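You operate a simulated robot arm through the tools that you are given. There is no shell and no other tool.

You are at the controls of a simulated robot arm. One attempt, no reset.

TASK
Put things in order on the bare end of the steel table. At the end: the pink pad stands on top of the white carton (marked "OAT BARS"); the white dummy pack stands where the pink pad stood; the green tub (marked "PEA DIP") from the bare end of the steel table stands on top of the blue ice block; the jar (marked "RINSE") from the bare end of the steel table stands where the white dummy pack stood; whatever was shut is shut again. Leave all else as you found it, and nothing knocked over.

Only the result counts: the job must be done as asked and must still hold three seconds after the hand-in. Knocking over, shifting, dropping, spilling or breaking anything else fails it.

THE ROBOT
A 7-joint arm with a two-finger gripper, fixed in place. Base frame: the origin is at the foot of the arm, x ahead of it, y to its left, z up; the work surface is at about z = 760. Units: mm, degrees, N and s.
With the tool pointing down near the work surface it reaches from about 340 to 720 mm from the base axis. Its first joint turns from -66.0 to 66.0 degrees. Payload 2.45 kg.
Tool frame: the origin (TCP) lies between the finger pads and is the grasp point; the fingertips stand 26 mm ahead of it; z points along the fingers, y is the line along which they close. The gripper opens to 96 mm. The gripper's body begins 69 mm behind the TCP.
Orientation is told as [roll, pitch, yaw] about the base's x, y, z axes, in that order, counted from this pose: with the fingers straight down and closing along the base's y, the tool's x points along the base's -x, its y along +y and its z along -z.

THE INTERFACE
- The arm moves only by the tool send_rows. Its argument "increments" is a list of rows, each a list of 7 numbers: the shift along the tool's x, y, z in units of 400 mm (1.0 is 400 mm), then the turn, a rotation vector about the tool's x, y, z in units of 60 degrees (1.0 is 60 degrees), then the finger opening in mm, from 0 to 96. In form: [[dx, dy, dz, wx, wy, wz, gripper], ...]. A call has 1 to 20 rows; each row is the pose to reach, as a shift and turn from the pose commanded when the call began, along the tool's axes at that moment. A call with a number of a shift or a turn outside -1 to 1 is refused whole. A row lasts 0.2 s, in which the tool goes at most 50 mm and 8.6 degrees; a call with a longer step from one row to the next is refused whole, and so is a gripper value outside its range. Where a pose cannot be reached the arm comes as near as it can. A force on the tool above 40 N (or 10 N above the force at the start of the call, whichever is more), or a blocked arm, ends the call early, and 0.2 s more pass. Each finger halts on what it meets, pressing with about 22 N; the grip force reading is that of the motor and also rises with nothing between the fingers. The clock runs only during rows and for 0.2 s after the last one: add rows that repeat a pose to give the fingers time. It gives the time, the measured TCP pose, the force on the tool (base axes), the opening and the grip force at its end, in the units of the frame above (readings bear some noise), with the torque about the TCP (base axes, N m) and any sound that the robot's microphone picked up.
- Cameras (640 x 400 px; columns grow to the right, rows downward): "scene" is fixed at [152, -386.7, 1414.2]; the picture's right is [0.88, -0.48, 0.00], its down [-0.31, -0.58, -0.75] and it looks along [0.36, 0.66, -0.66] (base axes); focal length 320 px, centre (320, 200). "wrist" rides on the gripper at [82, 3, -98] in the tool frame; the picture's right is [-0.04, 1.00, 0.00], its down [-0.73, -0.03, -0.68] and it looks along [-0.68, -0.03, 0.73] (tool axes); focal length 256 px, centre (320, 200). There is no depth. A picture from a camera that has moved, and an enlarged one, comes with that camera's place and axes in the base frame and with its lens.
- snapshot(camera): a new picture of that camera. It takes no simulated time.
- close_up(camera, box): a new picture of the part [left, top, right, bottom] of that camera's present view, enlarged. It takes no simulated time.
- sign_off(): hands the job in; it is judged then, once.

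Places have to be worked out from the pictures, the camera data and where the tool is seen. Open the gripper and draw the arm clear of the work before you hand the job in, unless the task says otherwise.

The tools are called after "Request:" by a JSON object that holds its "method" and its "body". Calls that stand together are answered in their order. send_rows: Moves the arm, as the interface text tells. Its arguments: {"type":"object","properties":{"increments":{"type":"array"}},"required":["increments"]} The other tools are called the same way: snapshot (camera) takes a picture; close_up (camera, box) takes an enlarged picture of a part of a camera's view; sign_off () hands the job in.

At the start:

```text
t: 0.0
ee_pos: [374.4, 226.1, 1106.1]
tool_rot: [-0.1, 0.0, 0.1]
ft_force: [-1.0, -0.7, 1.0]
moment: [0.01, 0.01, 0.01]
grip_width: 96.0
finger_force: 0.2
```

scene: 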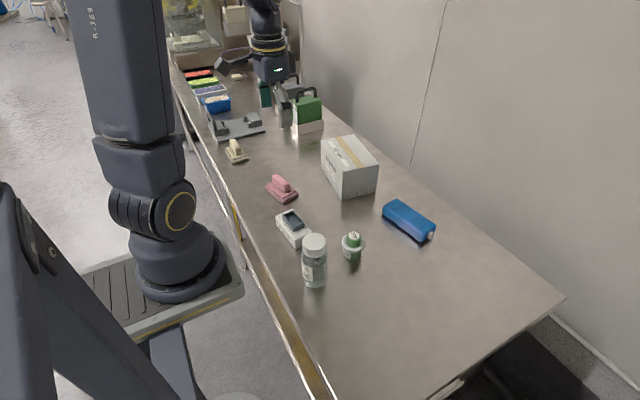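
wrist: 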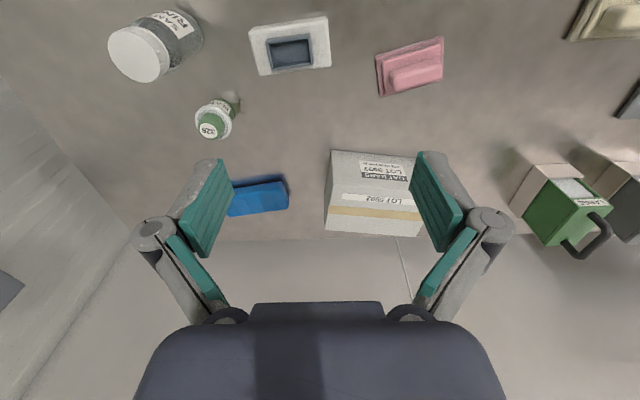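

I start by looking more closely at the working area from both cameras before moving anything.

Request:
{"method": "close_up", "body": {"camera": "scene", "box": [200, 120, 460, 300]}}

Request:
{"method": "close_up", "body": {"camera": "wrist", "box": [80, 0, 480, 250]}}

Request:
{"method": "close_up", "body": {"camera": "scene", "box": [260, 170, 400, 300]}}

Request:
{"method": "close_up", "body": {"camera": "scene", "box": [160, 50, 340, 170]}}

```text
2.22 times, centred on (330, 210) of scene
camera zoom: at [152.0, -386.7, 1414.2], right [0.88, -0.48, 0.0], down [-0.31, -0.58, -0.75], along [0.36, 0.66, -0.66], focal length 712 px, centre (298, 178)
```

zoom: 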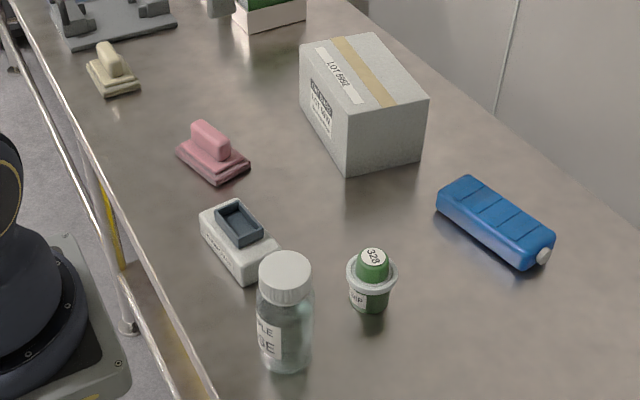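

```text
1.60 times, centred on (280, 125) of wrist
camera zoom: at [292.5, 228.2, 1203.6], right [0.04, 1.0, 0.0], down [0.73, -0.03, 0.68], along [0.68, -0.03, -0.73], focal length 410 px, centre (384, 320)
```

zoom: 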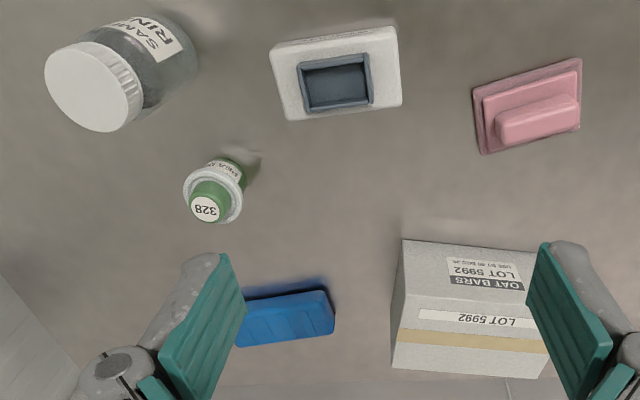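

```text
3.08 times, centred on (330, 235) of scene
camera zoom: at [152.0, -386.7, 1414.2], right [0.88, -0.48, 0.0], down [-0.31, -0.58, -0.75], along [0.36, 0.66, -0.66], focal length 986 px, centre (289, 92)
```

zoom: 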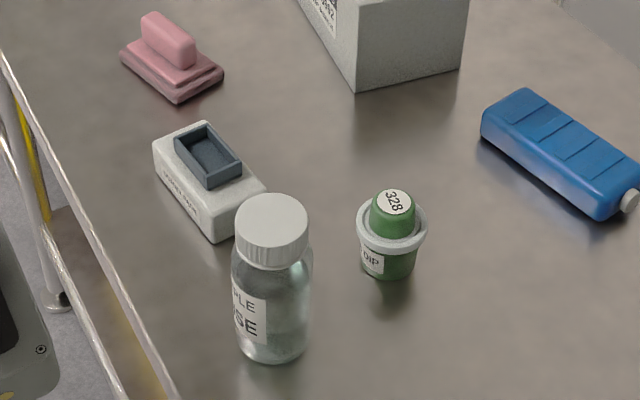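

```text
3.33 times, centred on (250, 110) of scene
camera zoom: at [152.0, -386.7, 1414.2], right [0.88, -0.48, 0.0], down [-0.31, -0.58, -0.75], along [0.36, 0.66, -0.66], focal length 1068 px, centre (553, 500)
```

zoom: 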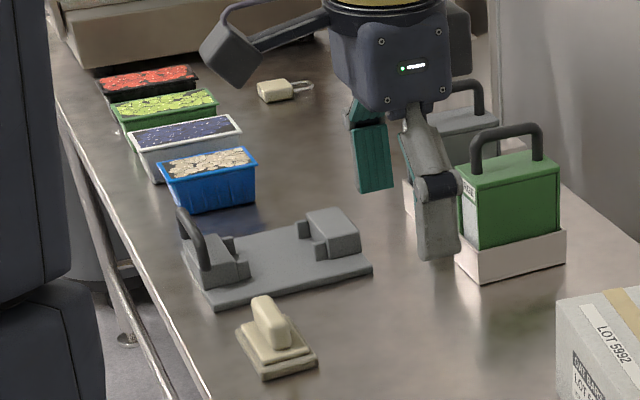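

The general layout is clear: jar, pack, pad, tub, ice block and carton are all in reach. I take enlarged wrist views from this pose to measure each one.

Request:
{"method": "close_up", "body": {"camera": "wrist", "box": [230, 0, 350, 75]}}

Request:
{"method": "close_up", "body": {"camera": "wrist", "box": [350, 20, 470, 95]}}

Request:
{"method": "close_up", "body": {"camera": "wrist", "box": [90, 0, 250, 100]}}

Request:
{"method": "close_up", "body": {"camera": "wrist", "box": [170, 80, 298, 160]}}

Request:
{"method": "close_up", "body": {"camera": "wrist", "box": [300, 130, 460, 250]}}

Request:
{"method": "close_up", "body": {"camera": "scene", "box": [310, 120, 470, 260]}}

```text
5.33 times, centred on (290, 38) of wrist
camera zoom: at [292.5, 228.2, 1203.6], right [0.04, 1.0, 0.0], down [0.73, -0.03, 0.68], along [0.68, -0.03, -0.73], focal length 1365 px, centre (480, 1067)
```

zoom: 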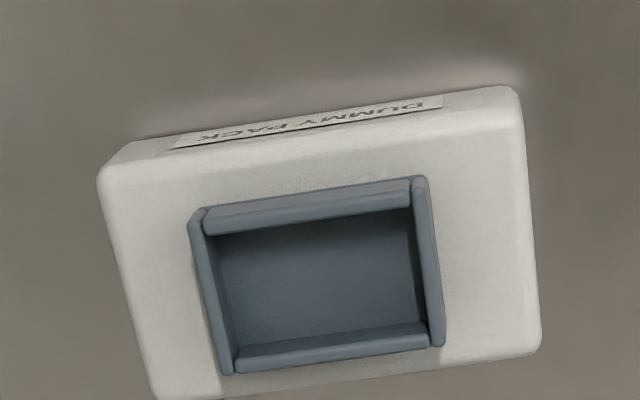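

```text
5.33 times, centred on (410, 58) of wrist
camera zoom: at [292.5, 228.2, 1203.6], right [0.04, 1.0, 0.0], down [0.73, -0.03, 0.68], along [0.68, -0.03, -0.73], focal length 1365 px, centre (-160, 960)
```

zoom: 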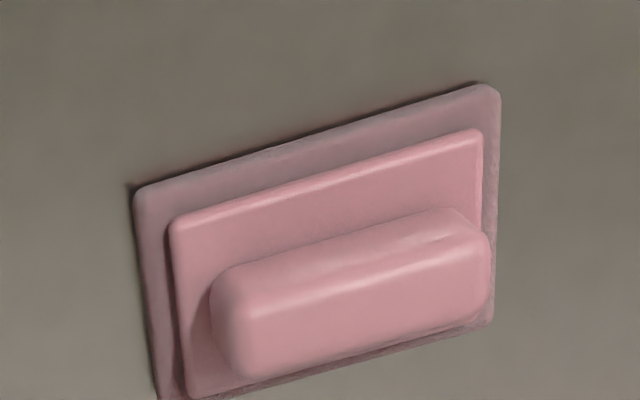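

```text
4.00 times, centred on (170, 50) of wrist
camera zoom: at [292.5, 228.2, 1203.6], right [0.04, 1.0, 0.0], down [0.73, -0.03, 0.68], along [0.68, -0.03, -0.73], focal length 1024 px, centre (920, 800)
```

zoom: 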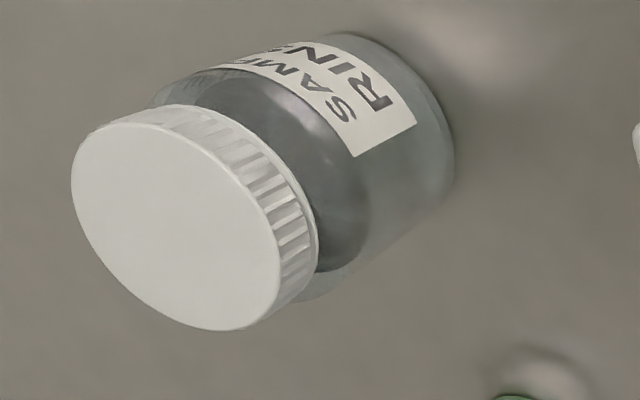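

```text
5.00 times, centred on (234, 120) of wrist
camera zoom: at [292.5, 228.2, 1203.6], right [0.04, 1.0, 0.0], down [0.73, -0.03, 0.68], along [0.68, -0.03, -0.73], focal length 1280 px, centre (750, 600)
```

zoom: 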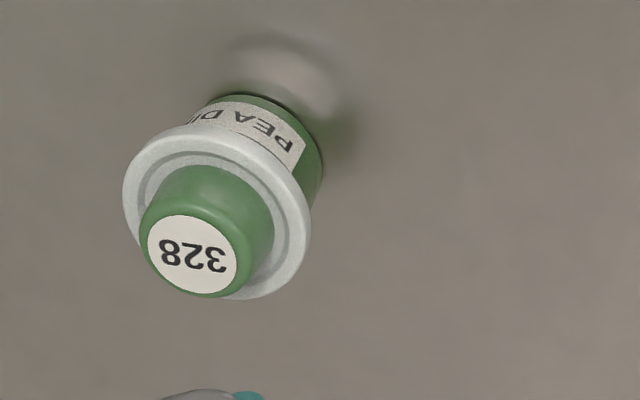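

```text
3.33 times, centred on (380, 190) of wrist
camera zoom: at [292.5, 228.2, 1203.6], right [0.04, 1.0, 0.0], down [0.73, -0.03, 0.68], along [0.68, -0.03, -0.73], focal length 853 px, centre (120, 233)
```

zoom: 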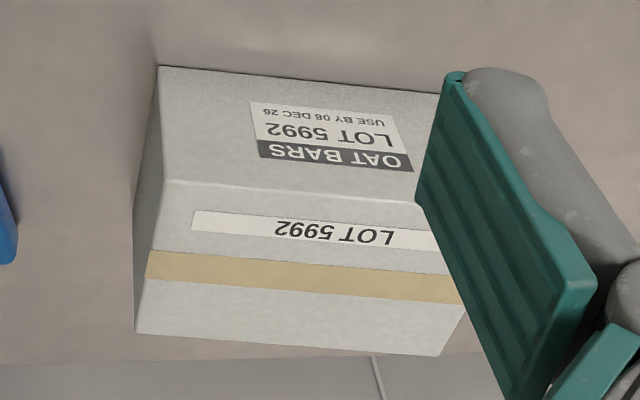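

```text
2.86 times, centred on (390, 190) of scene
camera zoom: at [152.0, -386.7, 1414.2], right [0.88, -0.48, 0.0], down [-0.31, -0.58, -0.75], along [0.36, 0.66, -0.66], focal length 915 px, centre (120, 229)
```

zoom: 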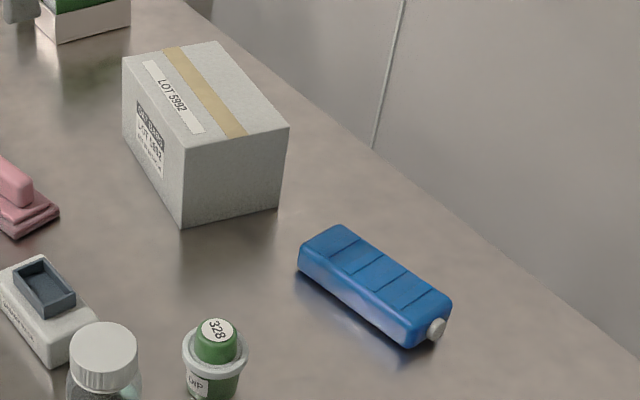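

From the two views I judge: pad centre ≈ (424, 366), 100×66 mm, turned about +12°; pack centre ≈ (379, 186), 105×57×36; jar ≈ (362, 24), 130 high; tub ≈ (482, 40), 67 high; ice block ≈ (684, 59); carton top centre ≈ (645, 324) at z ≈ 867. I move over the pink pad at a safe height and start turning the tool so the fingers will close across its handle.

Request:
{"method": "send_rows", "body": {"increments": [[-0.0176, 0.05, 0.0514, 0, 0, -0.1214, 96], [-0.0351, 0.1, 0.1029, 0, 0, -0.2429, 96], [-0.0527, 0.15, 0.1543, 0, 0, -0.3643, 96], [-0.0703, 0.2, 0.2057, 0, 0, -0.4857, 96], [-0.0879, 0.25, 0.2571, 0, 0, -0.6071, 96], [-0.1054, 0.3, 0.3086, 0, 0, -0.7286, 96], [-0.123, 0.35, 0.36, 0, 0, -0.85, 96], [-0.123, 0.35, 0.36, 0, 0, -0.85, 96]]}}

```text
t: 1.8
ee_pos: [421.9, 368.1, 963.7]
tool_rot: [-0.1, -0.1, 51.1]
ft_force: [0.1, 0.5, -1.1]
moment: [-0.01, 0.03, 0.0]
grip_width: 96.4
finger_force: 0.0
```

The arm tracked well (yaw now 51°). I turn the remaining 51° to reach yaw ≈ 102°, and then look.

Request:
{"method": "send_rows", "body": {"increments": [[0, 0, 0, 0, 0, -0.1214, 96], [0, 0, 0, 0, 0, -0.2429, 96], [0, 0, 0, 0, 0, -0.3643, 96], [0, 0, 0, 0, 0, -0.4857, 96], [0, 0, 0, 0, 0, -0.6071, 96], [0, 0, 0, 0, 0, -0.7286, 96], [0, 0, 0, 0, 0, -0.85, 96], [0, 0, 0, 0, 0, -0.85, 96]]}}

Request:
{"method": "snapshot", "body": {"camera": "wrist"}}

Request:
{"method": "snapshot", "body": {"camera": "scene"}}

```text
t: 3.6
ee_pos: [423.2, 365.2, 962.0]
tool_rot: [-0.1, -0.1, 102.2]
ft_force: [-0.2, -0.8, 0.3]
moment: [0.0, 0.0, 0.0]
grip_width: 95.8
finger_force: 0.0
```

```text
taken
camera wrist: at [437.3, 284.6, 1059.6], right [-0.99, -0.17, 0.0], down [-0.13, 0.72, 0.68], along [-0.12, 0.67, -0.73], focal length 256 px, centre (320, 200)
```

wrist: 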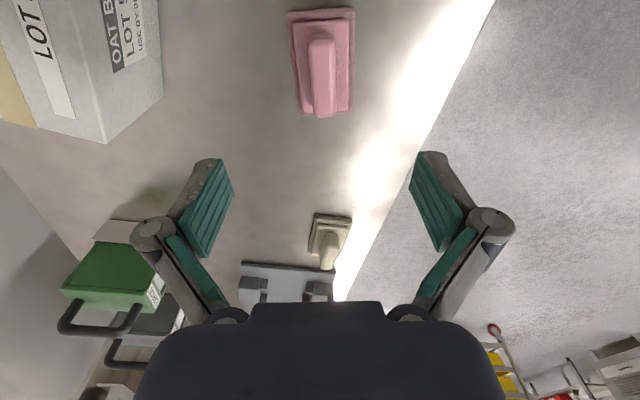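

```text
taken
```

scene: 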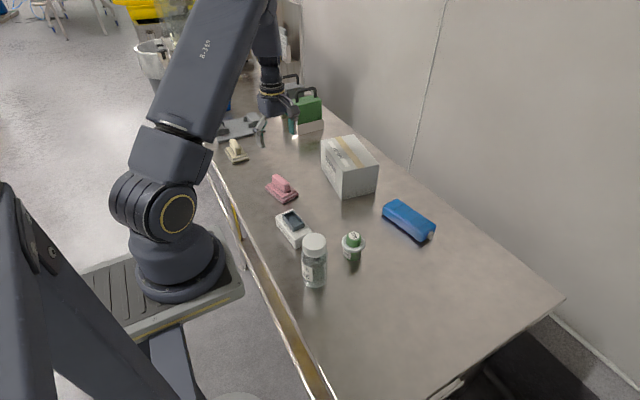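

The camera on the tool now looks along +y; the pad is seen at the top centre. I enlarge it to measure handle size and position.

Request:
{"method": "close_up", "body": {"camera": "wrist", "box": [250, 0, 410, 125]}}

Request:
{"method": "close_up", "body": {"camera": "scene", "box": [250, 160, 320, 215]}}

```text
3.20 times, centred on (330, 62) of wrist
camera zoom: at [437.3, 284.6, 1059.6], right [-0.99, -0.17, 0.0], down [-0.13, 0.72, 0.68], along [-0.12, 0.67, -0.73], focal length 819 px, centre (288, 640)
```

zoom: 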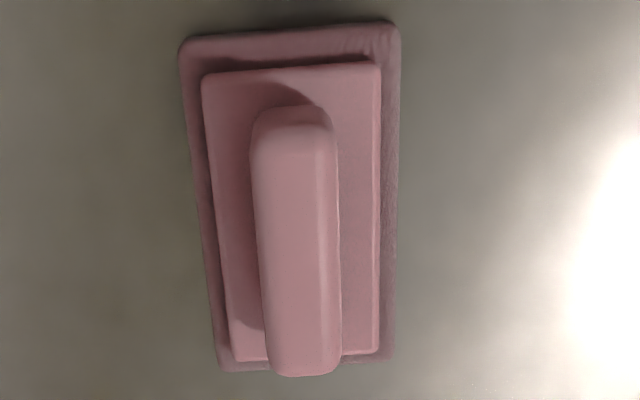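

```text
7.27 times, centred on (285, 188) of scene
camera zoom: at [152.0, -386.7, 1414.2], right [0.88, -0.48, 0.0], down [-0.31, -0.58, -0.75], along [0.36, 0.66, -0.66], focal length 2330 px, centre (574, 291)
```

zoom: 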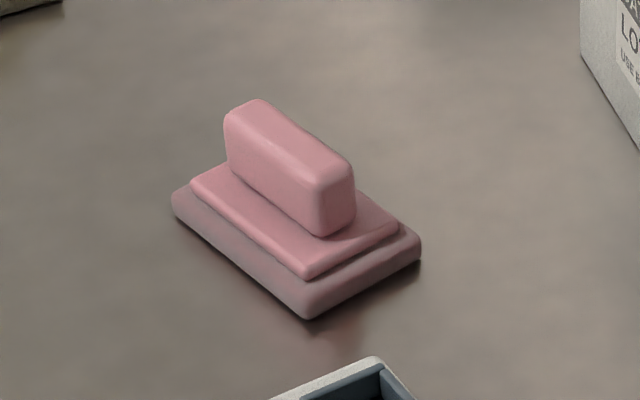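

The handle is about 26 mm wide and 70 mm long, centred near (421, 366) with its top at z ≈ 808 and the plate below it at z ≈ 781. I descend to TCP z ≈ 811 (tips ≈ 785) with the fingers straddling the handle.

Request:
{"method": "send_rows", "body": {"increments": [[-0.0024, 0.0064, 0.08, 0, 0, 0, 70], [-0.0024, 0.0064, 0.16, 0, 0, 0, 70], [-0.0024, 0.0064, 0.24, 0, 0, 0, 70], [-0.0024, 0.0064, 0.31, 0, 0, 0, 70], [-0.0024, 0.0064, 0.35, 0, 0, 0, 70], [-0.0024, 0.0064, 0.3775, 0, 0, 0, 70], [-0.0024, 0.0064, 0.3775, 0, 0, 0, 70]]}}

Request:
{"method": "snapshot", "body": {"camera": "wrist"}}

Request:
{"method": "close_up", "body": {"camera": "scene", "box": [230, 130, 340, 215]}}

```text
t: 5.2
ee_pos: [420.4, 365.7, 812.0]
tool_rot: [0.1, 0.1, 102.1]
ft_force: [-0.8, 0.8, -0.2]
moment: [0.02, 0.02, 0.0]
grip_width: 69.8
finger_force: 0.0
```

```text
taken
camera wrist: at [434.3, 284.8, 908.7], right [-0.99, -0.17, 0.0], down [-0.12, 0.72, 0.68], along [-0.11, 0.67, -0.73], focal length 256 px, centre (320, 200)
```

wrist: 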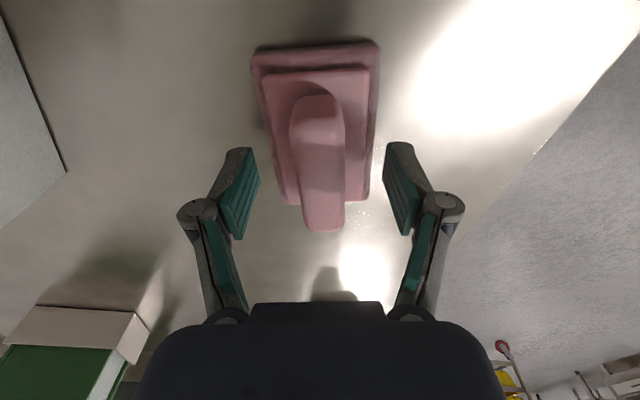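

```text
4.71 times, centred on (285, 172) of scene
camera zoom: at [152.0, -386.7, 1414.2], right [0.88, -0.48, 0.0], down [-0.31, -0.58, -0.75], along [0.36, 0.66, -0.66], focal length 1508 px, centre (485, 329)
```

zoom: 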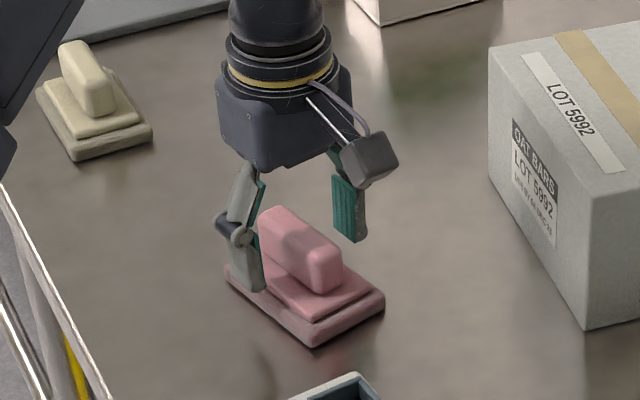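

The fingers straddle the handle evenly and clear the plate. I close on the handle.

Request:
{"method": "send_rows", "body": {"increments": [[0, 0, 0, 0, 0, 0, 40], [0, 0, 0, 0, 0, 0, 10], [0, 0, 0, 0, 0, 0, 10], [0, 0, 0, 0, 0, 0, 10], [0, 0, 0, 0, 0, 0, 10], [0, 0, 0, 0, 0, 0, 10]]}}

Request:
{"method": "close_up", "body": {"camera": "scene", "box": [230, 130, 340, 215]}}

```text
t: 6.6
ee_pos: [419.9, 366.2, 812.4]
tool_rot: [0.1, 0.0, 102.1]
ft_force: [1.3, -0.1, 0.0]
moment: [0.06, 0.0, -0.01]
grip_width: 23.4
finger_force: 21.9
```

```text
4.71 times, centred on (285, 172) of scene
camera zoom: at [152.0, -386.7, 1414.2], right [0.88, -0.48, 0.0], down [-0.31, -0.58, -0.75], along [0.36, 0.66, -0.66], focal length 1508 px, centre (485, 329)
```

zoom: 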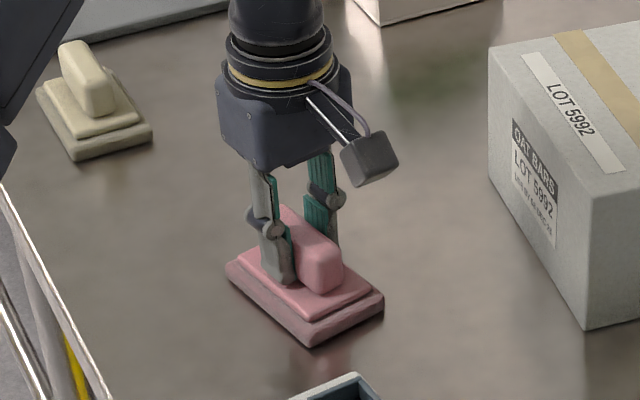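

Grip is firm at 23.4 mm. I lift straight up about 150 mm, gently.

Request:
{"method": "send_rows", "body": {"increments": [[0, 0, -0.02, 0, 0, 0, 10], [0, 0, -0.06, 0, 0, 0, 10], [0, 0, -0.12, 0, 0, 0, 10], [0, 0, -0.18, 0, 0, 0, 10], [0, 0, -0.24, 0, 0, 0, 10], [0, 0, -0.3, 0, 0, 0, 10], [0, 0, -0.36, 0, 0, 0, 10], [0, 0, -0.38, 0, 0, 0, 10]]}}

Request:
{"method": "snapshot", "body": {"camera": "scene"}}

Request:
{"method": "snapshot", "body": {"camera": "wrist"}}

```text
t: 8.4
ee_pos: [421.1, 365.2, 964.7]
tool_rot: [0.0, 0.0, 102.0]
ft_force: [0.9, 0.9, -0.2]
moment: [-0.04, 0.0, -0.04]
grip_width: 23.1
finger_force: 21.6
```

```text
taken
```

scene: 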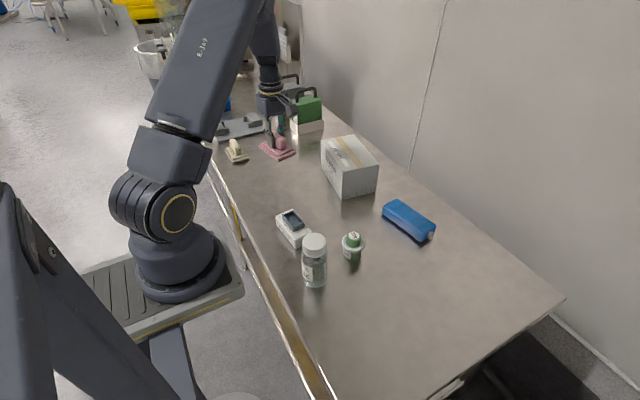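

```text
taken
camera wrist: at [434.4, 284.7, 1062.1], right [-0.99, -0.17, 0.0], down [-0.12, 0.72, 0.68], along [-0.11, 0.67, -0.73], focal length 256 px, centre (320, 200)
```

wrist: 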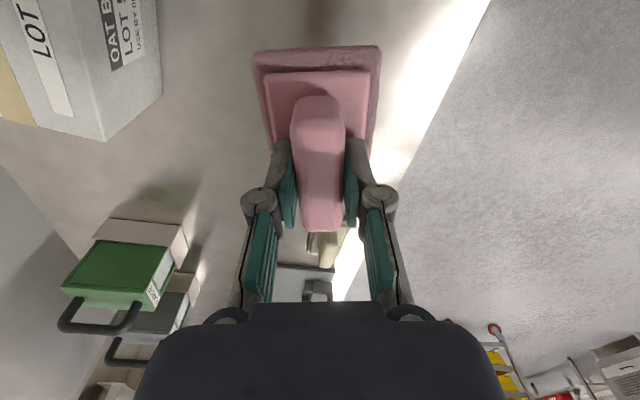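

The pad hangs level in the grip. I carry it at this height over the carton towards (635, 303), turning to yaw ≈ 80.7° so that it lies along the carton.

Request:
{"method": "send_rows", "body": {"increments": [[0.0159, -0.0294, 0, 0, 0, 0.0214, 10], [0.0477, -0.0883, 0, 0, 0, 0.0643, 10], [0.0848, -0.157, 0, 0, 0, 0.1142, 10], [0.1219, -0.2256, 0, 0, 0, 0.1642, 10], [0.159, -0.2943, 0, 0, 0, 0.2142, 10], [0.1961, -0.363, 0, 0, 0, 0.2642, 10], [0.2306, -0.4267, 0, 0, 0, 0.3106, 10], [0.2544, -0.4709, 0, 0, 0, 0.3427, 10], [0.265, -0.4905, 0, 0, 0, 0.357, 10], [0.265, -0.4905, 0, 0, 0, 0.357, 10]]}}

Request:
{"method": "snapshot", "body": {"camera": "wrist"}}

Request:
{"method": "snapshot", "body": {"camera": "scene"}}

```text
t: 10.6
ee_pos: [635.8, 302.7, 963.5]
tool_rot: [0.0, 0.1, 80.5]
ft_force: [-0.7, -0.6, -0.3]
moment: [0.02, 0.03, 0.01]
grip_width: 23.3
finger_force: 21.7
```

```text
taken
camera wrist: at [618.1, 222.3, 1060.8], right [-0.98, 0.2, 0.0], down [0.15, 0.72, 0.68], along [0.14, 0.66, -0.73], focal length 256 px, centre (320, 200)
```

wrist: 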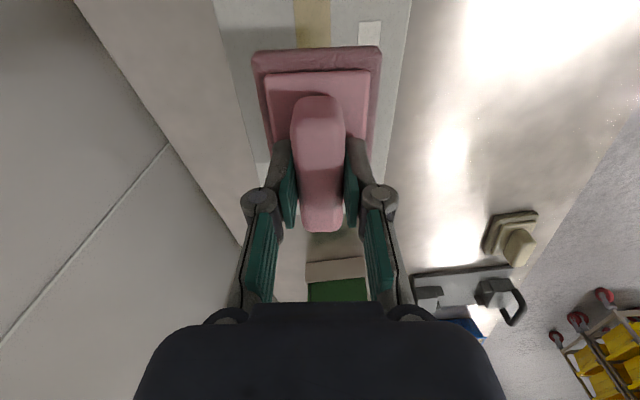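

```text
taken
```

scene: 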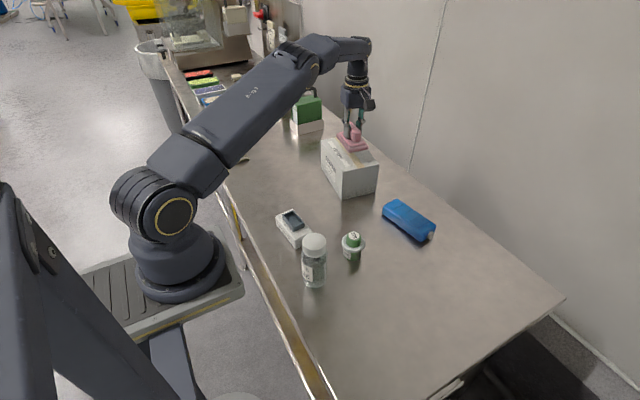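

Reach is fine and the pad's outline is inside the carton's top in the wrist view. I shift 10 mm further towards the carton's middle and descend to just above its top.

Request:
{"method": "send_rows", "body": {"increments": [[-0.0125, 0, 0.02, 0, 0, 0, 10], [-0.025, 0, 0.05, 0, 0, 0, 10], [-0.025, 0, 0.08, 0, 0, 0, 10], [-0.025, 0, 0.095, 0, 0, 0, 10], [-0.025, 0, 0.1, 0, 0, 0, 10], [-0.025, 0, 0.1, 0, 0, 0, 10]]}}

Request:
{"method": "close_up", "body": {"camera": "scene", "box": [300, 80, 400, 210]}}

Request:
{"method": "snapshot", "body": {"camera": "wrist"}}

```text
t: 12.0
ee_pos: [635.4, 314.1, 924.6]
tool_rot: [0.0, -0.1, 80.6]
ft_force: [0.4, 0.5, -0.2]
moment: [0.0, 0.02, -0.02]
grip_width: 23.0
finger_force: 22.0
```

```text
3.08 times, centred on (350, 145) of scene
camera zoom: at [152.0, -386.6, 1414.2], right [0.88, -0.48, 0.0], down [-0.31, -0.58, -0.75], along [0.36, 0.66, -0.66], focal length 986 px, centre (228, 369)
```

zoom: 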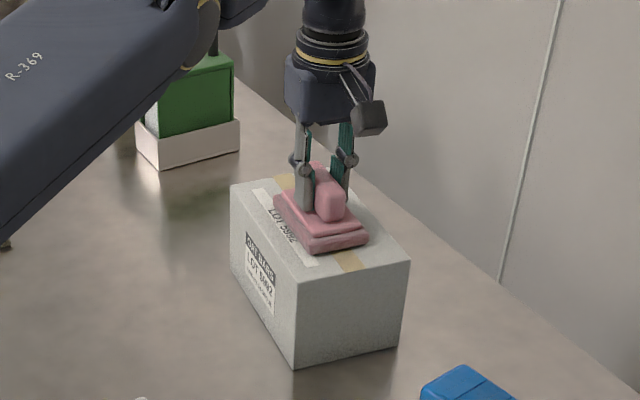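

```text
taken
camera wrist: at [619.4, 232.5, 1021.0], right [-0.98, 0.2, 0.0], down [0.15, 0.72, 0.68], along [0.14, 0.66, -0.73], focal length 256 px, centre (320, 200)
```

wrist: 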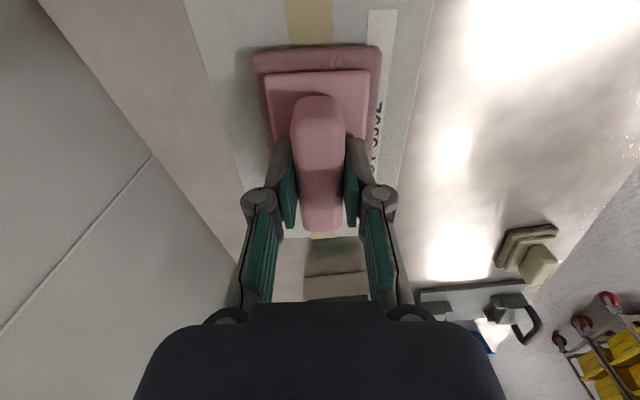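

The pad sits just above the carton top, well inside its edges. I lower in 1 mm steps and watch the force.

Request:
{"method": "send_rows", "body": {"increments": [[0, 0, 0.0025, 0, 0, 0, 10], [0, 0, 0.005, 0, 0, 0, 10], [0, 0, 0.0075, 0, 0, 0, 10]]}}

```text
t: 12.8
ee_pos: [635.9, 311.8, 922.5]
tool_rot: [-0.1, 0.0, 80.6]
ft_force: [-3.4, -3.0, 10.5]
moment: [-0.13, 0.13, -0.02]
grip_width: 23.3
finger_force: 21.9
```

A 10.5 N upward reaction shows contact with the carton. I look, ease back about half a millimetre, and then release.

Request:
{"method": "send_rows", "body": {"increments": [[0, 0, -0.0015, 0, 0, 0, 10], [0, 0, -0.0015, 0, 0, 0, 10]]}}

Request:
{"method": "close_up", "body": {"camera": "scene", "box": [310, 120, 390, 180]}}

```text
t: 13.4
ee_pos: [635.9, 313.5, 920.6]
tool_rot: [-0.1, 0.0, 80.6]
ft_force: [-0.7, -2.4, 8.8]
moment: [-0.09, 0.01, -0.01]
grip_width: 23.2
finger_force: 22.3
```

```text
6.67 times, centred on (350, 150) of scene
camera zoom: at [151.8, -386.8, 1414.2], right [0.88, -0.48, 0.0], down [-0.31, -0.58, -0.75], along [0.36, 0.66, -0.66], focal length 2136 px, centre (120, 533)
```

zoom: 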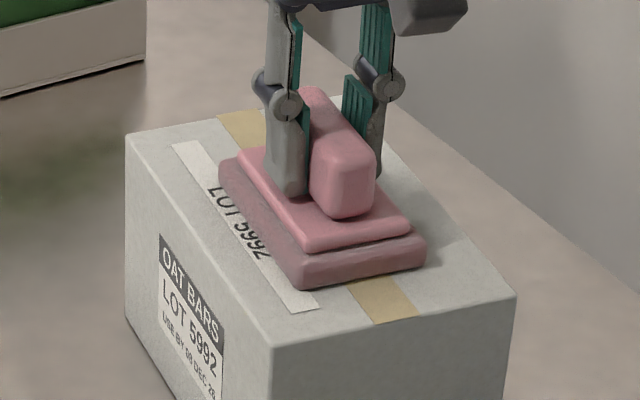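

The pad rests flat on the carton. I release it, then rise straight up.

Request:
{"method": "send_rows", "body": {"increments": [[0, 0, -0.0015, 0, 0, 0, 30], [0, 0, -0.0015, 0, 0, 0, 45], [0, 0, -0.0015, 0, 0, 0, 60], [0, 0, -0.0015, 0, 0, 0, 60], [0, 0, -0.02, 0, 0, 0, 60], [0, 0, -0.08, 0, 0, 0, 60], [0, 0, -0.16, 0, 0, 0, 60], [0, 0, -0.24, 0, 0, 0, 60], [0, 0, -0.26, 0, 0, 0, 60]]}}

Request:
{"method": "close_up", "body": {"camera": "scene", "box": [300, 80, 420, 210]}}

Request:
{"method": "snapshot", "body": {"camera": "wrist"}}

```text
t: 15.4
ee_pos: [634.6, 313.2, 1025.1]
tool_rot: [0.0, 0.0, 80.6]
ft_force: [-0.1, -0.6, 0.3]
moment: [-0.01, -0.01, -0.03]
grip_width: 60.1
finger_force: 0.1
```

```text
3.08 times, centred on (360, 145) of scene
camera zoom: at [152.0, -386.7, 1414.2], right [0.88, -0.48, 0.0], down [-0.31, -0.58, -0.75], along [0.36, 0.66, -0.66], focal length 986 px, centre (197, 369)
```

zoom: 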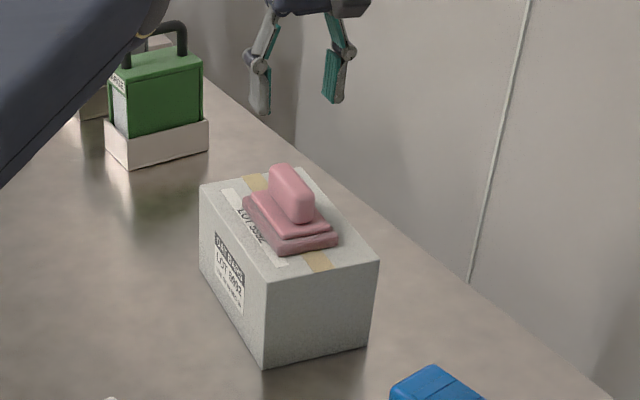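

```text
taken
camera wrist: at [618.5, 231.8, 1122.6], right [-0.98, 0.2, 0.0], down [0.15, 0.72, 0.68], along [0.14, 0.67, -0.73], focal length 256 px, centre (320, 200)
```

wrist: 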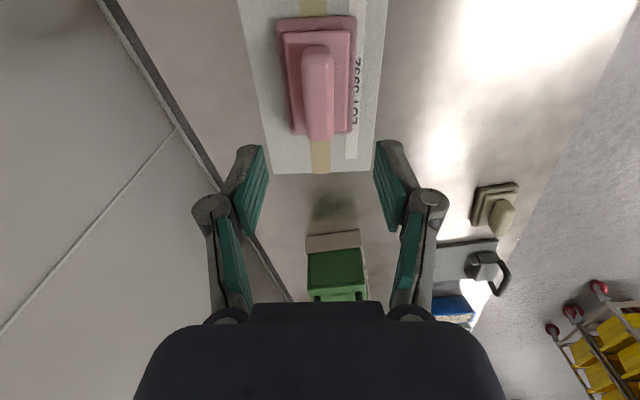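

The pad stands squarely on the carton and the carton is where it was. Next I fly to above the white dummy pack at about (379, 186), turning to yaw ≈ 86°, with the fingers wide open.

Request:
{"method": "send_rows", "body": {"increments": [[0.0252, 0.0346, 0.0, 0, 0, -0.0054, 90], [0.0756, 0.1039, 0.02, 0, 0, -0.0162, 90], [0.126, 0.1731, 0.05, 0, 0, -0.027, 90], [0.1764, 0.2423, 0.08, 0, 0, -0.0378, 90], [0.2268, 0.3116, 0.11, 0, 0, -0.0486, 90], [0.2772, 0.3808, 0.14, 0, 0, -0.0594, 90], [0.3276, 0.4501, 0.17, 0, 0, -0.0702, 90], [0.378, 0.5193, 0.19, 0, 0, -0.081, 90], [0.4116, 0.5655, 0.205, 0, 0, -0.0882, 90], [0.42, 0.577, 0.2125, 0, 0, -0.09, 90], [0.42, 0.577, 0.2125, 0, 0, -0.09, 90]]}}

Request:
{"method": "snapshot", "body": {"camera": "wrist"}}

Request:
{"method": "close_up", "body": {"camera": "scene", "box": [240, 180, 380, 300]}}

```text
t: 17.8
ee_pos: [381.5, 183.6, 939.2]
tool_rot: [0.0, 0.0, 86.0]
ft_force: [-0.5, 0.2, 0.3]
moment: [-0.01, -0.04, -0.02]
grip_width: 89.9
finger_force: 0.0
```

```text
taken
camera wrist: at [372.4, 101.8, 1037.1], right [-0.99, 0.11, 0.0], down [0.08, 0.73, 0.68], along [0.07, 0.68, -0.73], focal length 256 px, centre (320, 200)
```

wrist: 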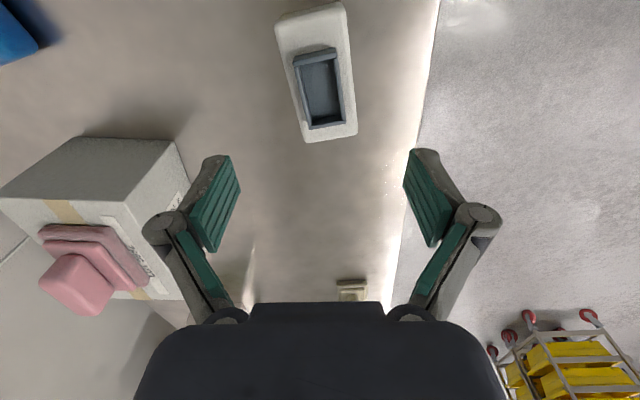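

```text
3.33 times, centred on (310, 240) of scene
camera zoom: at [152.0, -386.7, 1414.2], right [0.88, -0.48, 0.0], down [-0.31, -0.58, -0.75], along [0.36, 0.66, -0.66], focal length 1068 px, centre (353, 67)
```

zoom: 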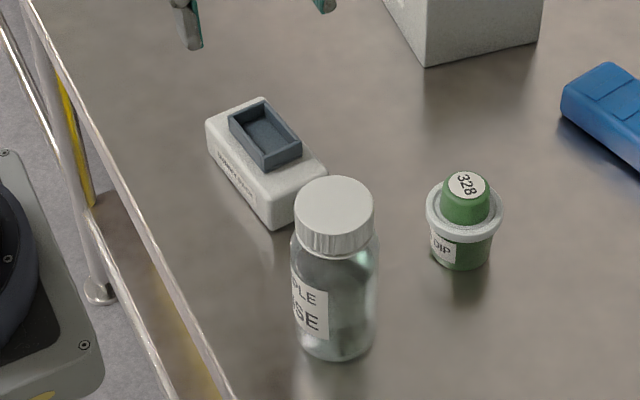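

I enlarge the pack in the wrist view to get its exact place and turn.

Request:
{"method": "close_up", "body": {"camera": "wrist", "box": [220, 0, 420, 150]}}

Request:
{"method": "close_up", "body": {"camera": "scene", "box": [260, 195, 340, 255]}}

```text
2.67 times, centred on (320, 75) of wrist
camera zoom: at [372.4, 101.8, 1037.1], right [-0.99, 0.11, 0.0], down [0.08, 0.73, 0.68], along [0.07, 0.68, -0.73], focal length 683 px, centre (320, 533)
```

zoom: 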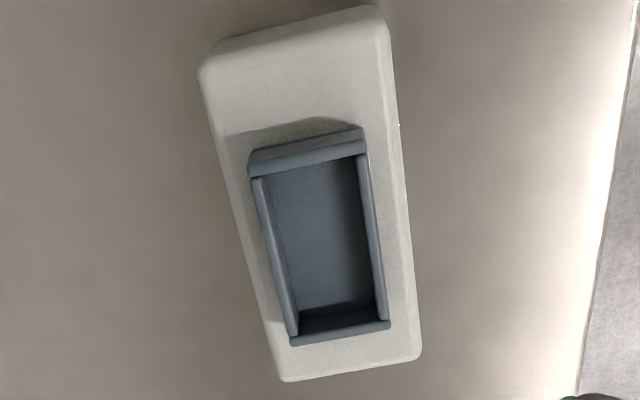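

```text
6.67 times, centred on (300, 225) of scene
camera zoom: at [152.0, -386.7, 1414.2], right [0.88, -0.48, 0.0], down [-0.31, -0.58, -0.75], along [0.36, 0.66, -0.66], focal length 2136 px, centre (453, 33)
```

zoom: 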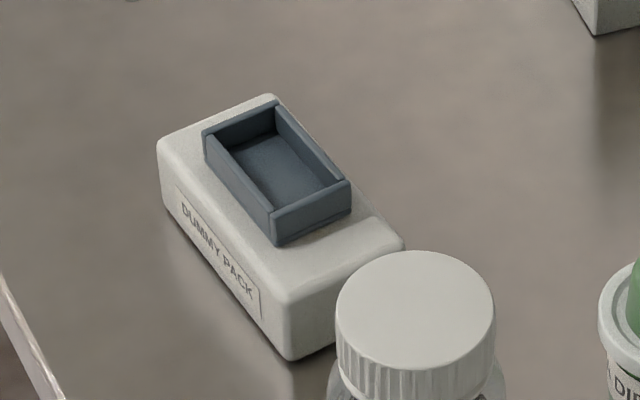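

The two views agree: pack centre (379.6, 185.9), 106×54 mm, and it is turned +4.7° (so the right yaw is ≈ 94.5°); its body top is at z ≈ 796 with a raised tray on it. I correct yaw and position and descend to TCP z ≈ 793.

Request:
{"method": "send_rows", "body": {"increments": [[-0.0029, 0.0022, 0.05, 0, 0, -0.04, 90], [-0.0057, 0.0044, 0.12, 0, 0, -0.09, 90], [-0.0057, 0.0044, 0.19, 0, 0, -0.142, 90], [-0.0057, 0.0044, 0.26, 0, 0, -0.142, 90], [-0.0057, 0.0044, 0.31, 0, 0, -0.142, 90], [-0.0057, 0.0044, 0.345, 0, 0, -0.142, 90], [-0.0057, 0.0044, 0.3645, 0, 0, -0.142, 90], [-0.0057, 0.0044, 0.3645, 0, 0, -0.142, 90]]}}

Request:
{"method": "snapshot", "body": {"camera": "wrist"}}

Request:
{"method": "close_up", "body": {"camera": "scene", "box": [240, 150, 380, 270]}}

```text
t: 19.6
ee_pos: [379.5, 186.4, 793.5]
tool_rot: [0.0, 0.0, 94.5]
ft_force: [0.0, 0.5, 0.0]
moment: [0.0, 0.0, 0.0]
grip_width: 90.1
finger_force: 0.1
```

```text
taken
camera wrist: at [382.2, 105.1, 891.4], right [-1.0, -0.04, 0.0], down [-0.03, 0.73, 0.68], along [-0.03, 0.68, -0.73], focal length 256 px, centre (320, 200)
```

wrist: 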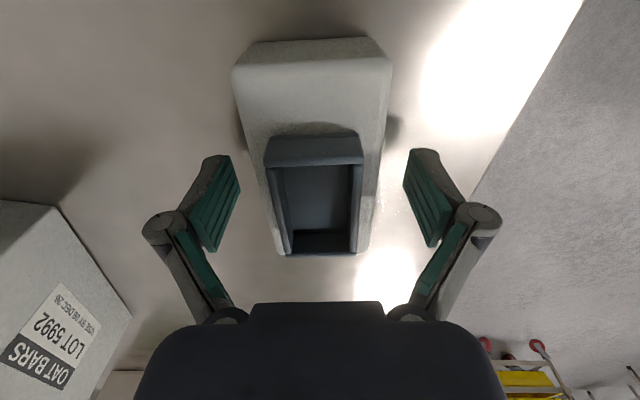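

```text
3.33 times, centred on (310, 210) of scene
camera zoom: at [152.0, -386.7, 1414.2], right [0.88, -0.48, 0.0], down [-0.31, -0.58, -0.75], along [0.36, 0.66, -0.66], focal length 1068 px, centre (353, 167)
```

zoom: 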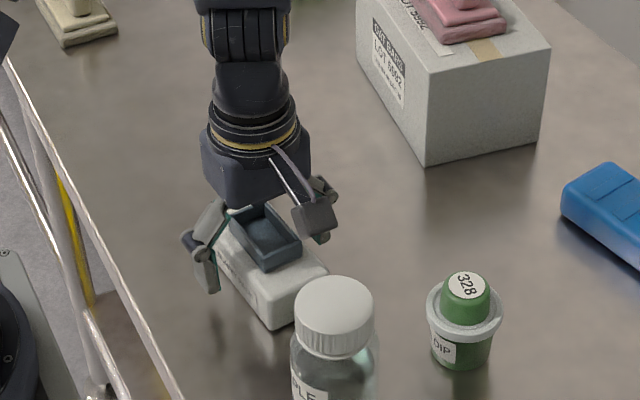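

The fingers are symmetric about the pack and at mid-length. I close on its short sides.

Request:
{"method": "send_rows", "body": {"increments": [[0, 0, 0, 0, 0, 0, 70], [0, 0, 0, 0, 0, 0, 40], [0, 0, 0, 0, 0, 0, 40], [0, 0, 0, 0, 0, 0, 40], [0, 0, 0, 0, 0, 0, 40], [0, 0, 0, 0, 0, 0, 40]]}}

Request:
{"method": "snapshot", "body": {"camera": "wrist"}}

```text
t: 21.0
ee_pos: [379.6, 186.4, 794.5]
tool_rot: [0.0, -0.1, 94.5]
ft_force: [1.8, -0.5, 4.5]
moment: [-0.04, -0.06, 0.09]
grip_width: 57.8
finger_force: 21.7
```

```text
taken
camera wrist: at [382.4, 105.1, 891.7], right [-1.0, -0.04, 0.0], down [-0.03, 0.73, 0.68], along [-0.03, 0.68, -0.73], focal length 256 px, centre (320, 200)
```

wrist: 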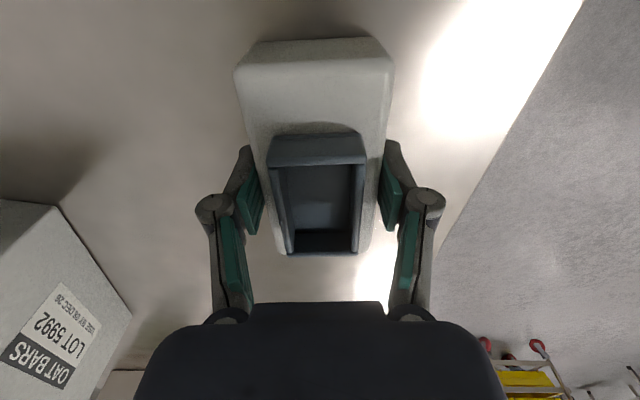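

Gripped at 57.8 mm with 22 N. I lift a little first to check weight and slip.

Request:
{"method": "send_rows", "body": {"increments": [[0, 0, -0.01, 0, 0, 0, 40], [0, 0, -0.025, 0, 0, 0, 40], [0, 0, -0.05, 0, 0, 0, 40], [0, 0, -0.05, 0, 0, 0, 40]]}}

Request:
{"method": "close_up", "body": {"camera": "scene", "box": [240, 150, 380, 270]}}

Request:
{"method": "snapshot", "body": {"camera": "wrist"}}

```text
t: 22.0
ee_pos: [380.3, 187.7, 812.5]
tool_rot: [-0.1, 0.0, 94.5]
ft_force: [-0.7, 0.0, -2.5]
moment: [0.0, -0.01, 0.02]
grip_width: 57.8
finger_force: 22.3
```

```text
3.33 times, centred on (310, 210) of scene
camera zoom: at [152.0, -386.6, 1414.2], right [0.88, -0.48, 0.0], down [-0.31, -0.58, -0.75], along [0.36, 0.66, -0.66], focal length 1068 px, centre (353, 167)
```

zoom: 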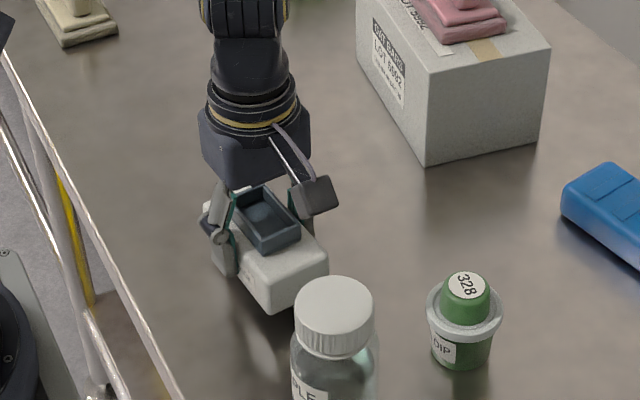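

```text
taken
camera wrist: at [382.9, 104.9, 910.8], right [-1.0, -0.04, 0.0], down [-0.03, 0.73, 0.68], along [-0.03, 0.68, -0.73], focal length 256 px, centre (320, 200)
```

wrist: 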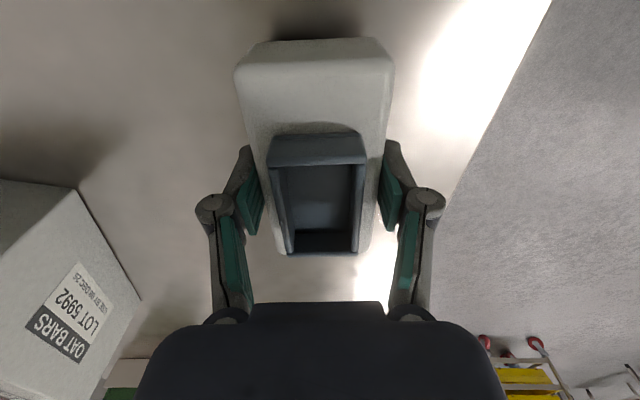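

The pack hangs level with no slip (≈2.5 N). I lift it another 60 mm and carry it to over the place where the pink pad stood, (421, 366), turning to yaw ≈ 102°.

Request:
{"method": "send_rows", "body": {"increments": [[0, 0, -0.05, 0, 0, 0, 40], [0, 0, -0.12, 0, 0, 0, 40], [-0.0265, -0.0083, -0.15, 0, 0, -0.0077, 40], [-0.0795, -0.0248, -0.15, 0, 0, -0.023, 40], [-0.1457, -0.0454, -0.15, 0, 0, -0.0422, 40], [-0.2119, -0.066, -0.15, 0, 0, -0.0614, 40], [-0.2782, -0.0867, -0.15, 0, 0, -0.0806, 40], [-0.3444, -0.1073, -0.15, 0, 0, -0.0998, 40], [-0.3974, -0.1238, -0.15, 0, 0, -0.1152, 40], [-0.4327, -0.1348, -0.15, 0, 0, -0.1254, 40], [-0.4415, -0.1376, -0.15, 0, 0, -0.128, 40], [-0.4415, -0.1376, -0.15, 0, 0, -0.128, 40]]}}

Request:
{"method": "snapshot", "body": {"camera": "wrist"}}

Request:
{"method": "snapshot", "body": {"camera": "scene"}}

```text
t: 24.6
ee_pos: [420.2, 369.5, 874.9]
tool_rot: [0.0, 0.1, 102.2]
ft_force: [-0.4, 0.0, -2.3]
moment: [-0.04, 0.02, 0.06]
grip_width: 57.8
finger_force: 21.9
```

```text
taken
camera wrist: at [434.0, 287.3, 972.0], right [-0.99, -0.17, 0.0], down [-0.13, 0.72, 0.68], along [-0.12, 0.67, -0.73], focal length 256 px, centre (320, 200)
```

wrist: 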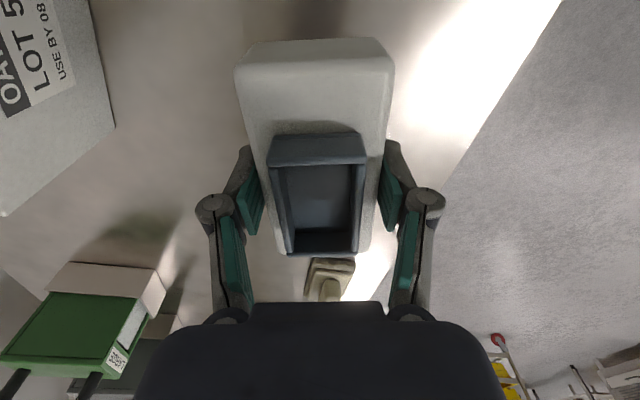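

```text
taken
```

scene: 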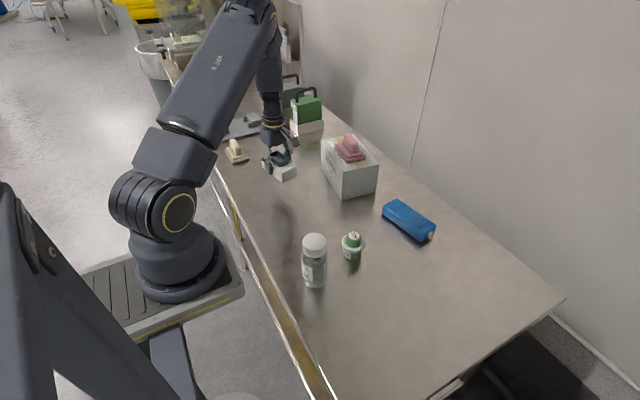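

Per the camera's reported place the TCP is ≈ (419.7, 368.3), so I correct by about 2 mm and lower to just above the table.

Request:
{"method": "send_rows", "body": {"increments": [[0.0024, -0.0009, 0.03, 0, 0, 0, 40], [0.0047, -0.0018, 0.08, 0, 0, 0, 40], [0.0047, -0.0018, 0.13, 0, 0, 0, 40], [0.0047, -0.0018, 0.17, 0, 0, 0, 40], [0.0047, -0.0018, 0.19, 0, 0, 0, 40], [0.0047, -0.0018, 0.19, 0, 0, 0, 40]]}}

Request:
{"method": "close_up", "body": {"camera": "scene", "box": [230, 120, 340, 215]}}

Request:
{"method": "snapshot", "body": {"camera": "wrist"}}

```text
t: 26.0
ee_pos: [421.7, 365.7, 795.4]
tool_rot: [-0.1, 0.0, 102.2]
ft_force: [0.1, -0.4, -2.4]
moment: [-0.03, 0.0, 0.02]
grip_width: 57.9
finger_force: 22.1
```

```text
4.21 times, centred on (285, 168) of scene
camera zoom: at [152.0, -386.6, 1414.2], right [0.88, -0.48, 0.0], down [-0.31, -0.58, -0.75], along [0.36, 0.66, -0.66], focal length 1349 px, centre (467, 337)
```

zoom: 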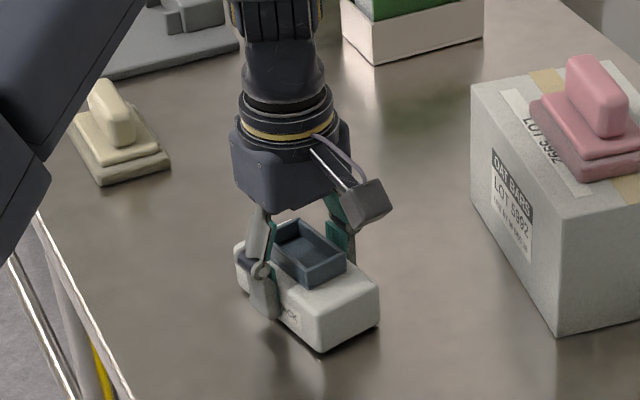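

```text
taken
camera wrist: at [434.7, 284.4, 893.9], right [-0.99, -0.17, 0.0], down [-0.13, 0.72, 0.68], along [-0.12, 0.67, -0.73], focal length 256 px, centre (320, 200)
```

wrist: 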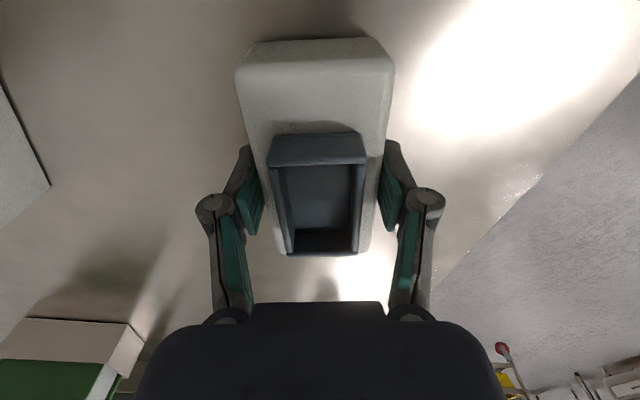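

About 2 mm of gap remains. I lower in 1 mm steps and watch the force.

Request:
{"method": "send_rows", "body": {"increments": [[0, 0, 0.0025, 0, 0, 0, 40], [0, 0, 0.005, 0, 0, 0, 40], [0, 0, 0.005, 0, 0, 0, 40]]}}

```text
t: 26.8
ee_pos: [420.3, 365.5, 794.9]
tool_rot: [0.0, 0.0, 102.2]
ft_force: [0.0, -0.1, -2.5]
moment: [0.02, -0.01, 0.01]
grip_width: 57.8
finger_force: 21.9
```

Still hanging free (−2.5 N). I continue down another millimetre or so.

Request:
{"method": "send_rows", "body": {"increments": [[0, 0, 0.0015, 0, 0, 0, 40], [0, 0, 0.003, 0, 0, 0, 40], [0, 0, 0.003, 0, 0, 0, 40]]}}

```text
t: 27.6
ee_pos: [420.1, 365.5, 793.6]
tool_rot: [0.1, 0.0, 102.2]
ft_force: [0.0, 0.0, -1.9]
moment: [0.04, 0.01, 0.03]
grip_width: 57.7
finger_force: 22.3
```

The force is just starting to ease; one more small step to seat it.

Request:
{"method": "send_rows", "body": {"increments": [[0, 0, 0.0015, 0, 0, 0, 40], [0, 0, 0.0025, 0, 0, 0, 40], [0, 0, 0.0025, 0, 0, 0, 40]]}}

```text
t: 28.4
ee_pos: [420.5, 366.6, 795.0]
tool_rot: [0.0, -0.1, 102.2]
ft_force: [-1.9, -0.7, 2.5]
moment: [-0.01, -0.01, 0.01]
grip_width: 57.7
finger_force: 21.9
```

It is seated (reaction +2.5 N). I open the fingers and rise straight up.

Request:
{"method": "send_rows", "body": {"increments": [[0, 0, 0, 0, 0, 0, 65], [0, 0, 0, 0, 0, 0, 80], [0, 0, 0, 0, 0, 0, 92], [0, 0, 0, 0, 0, 0, 92], [0, 0, -0.03, 0, 0, 0, 92], [0, 0, -0.1, 0, 0, 0, 92], [0, 0, -0.2, 0, 0, 0, 92], [0, 0, -0.3, 0, 0, 0, 92], [0, 0, -0.4, 0, 0, 0, 92], [0, 0, -0.4, 0, 0, 0, 92]]}}

Request:
{"method": "snapshot", "body": {"camera": "wrist"}}

Request:
{"method": "close_up", "body": {"camera": "scene", "box": [220, 120, 420, 300]}}

```text
t: 30.6
ee_pos: [421.4, 366.3, 954.9]
tool_rot: [0.1, 0.0, 102.2]
ft_force: [0.3, -0.2, -0.2]
moment: [-0.04, -0.02, 0.0]
grip_width: 92.2
finger_force: 0.0
```

```text
taken
camera wrist: at [435.3, 284.5, 1052.9], right [-0.99, -0.17, 0.0], down [-0.13, 0.72, 0.68], along [-0.12, 0.67, -0.73], focal length 256 px, centre (320, 200)
```

wrist: 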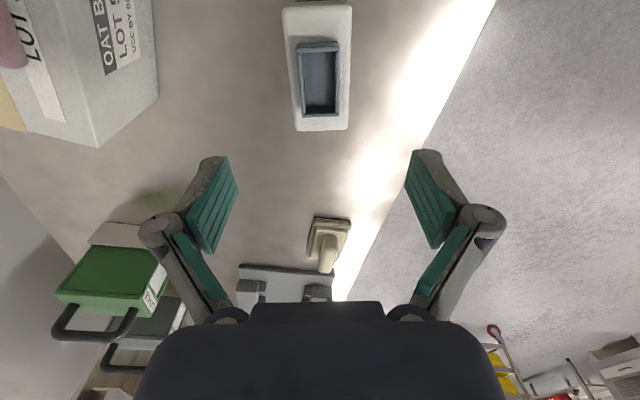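

```text
2.22 times, centred on (320, 210) of scene
camera zoom: at [152.0, -386.7, 1414.2], right [0.88, -0.48, 0.0], down [-0.31, -0.58, -0.75], along [0.36, 0.66, -0.66], focal length 712 px, centre (320, 178)
```

zoom: 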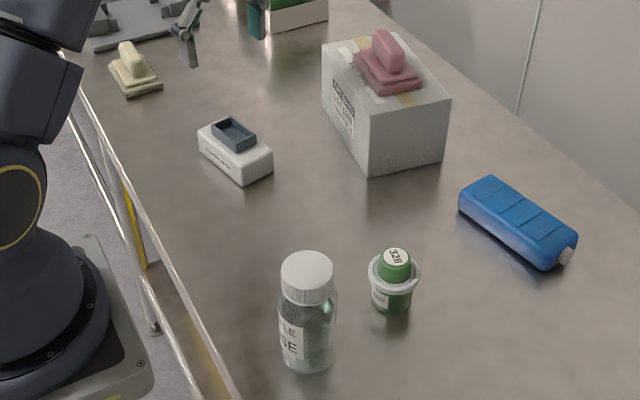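

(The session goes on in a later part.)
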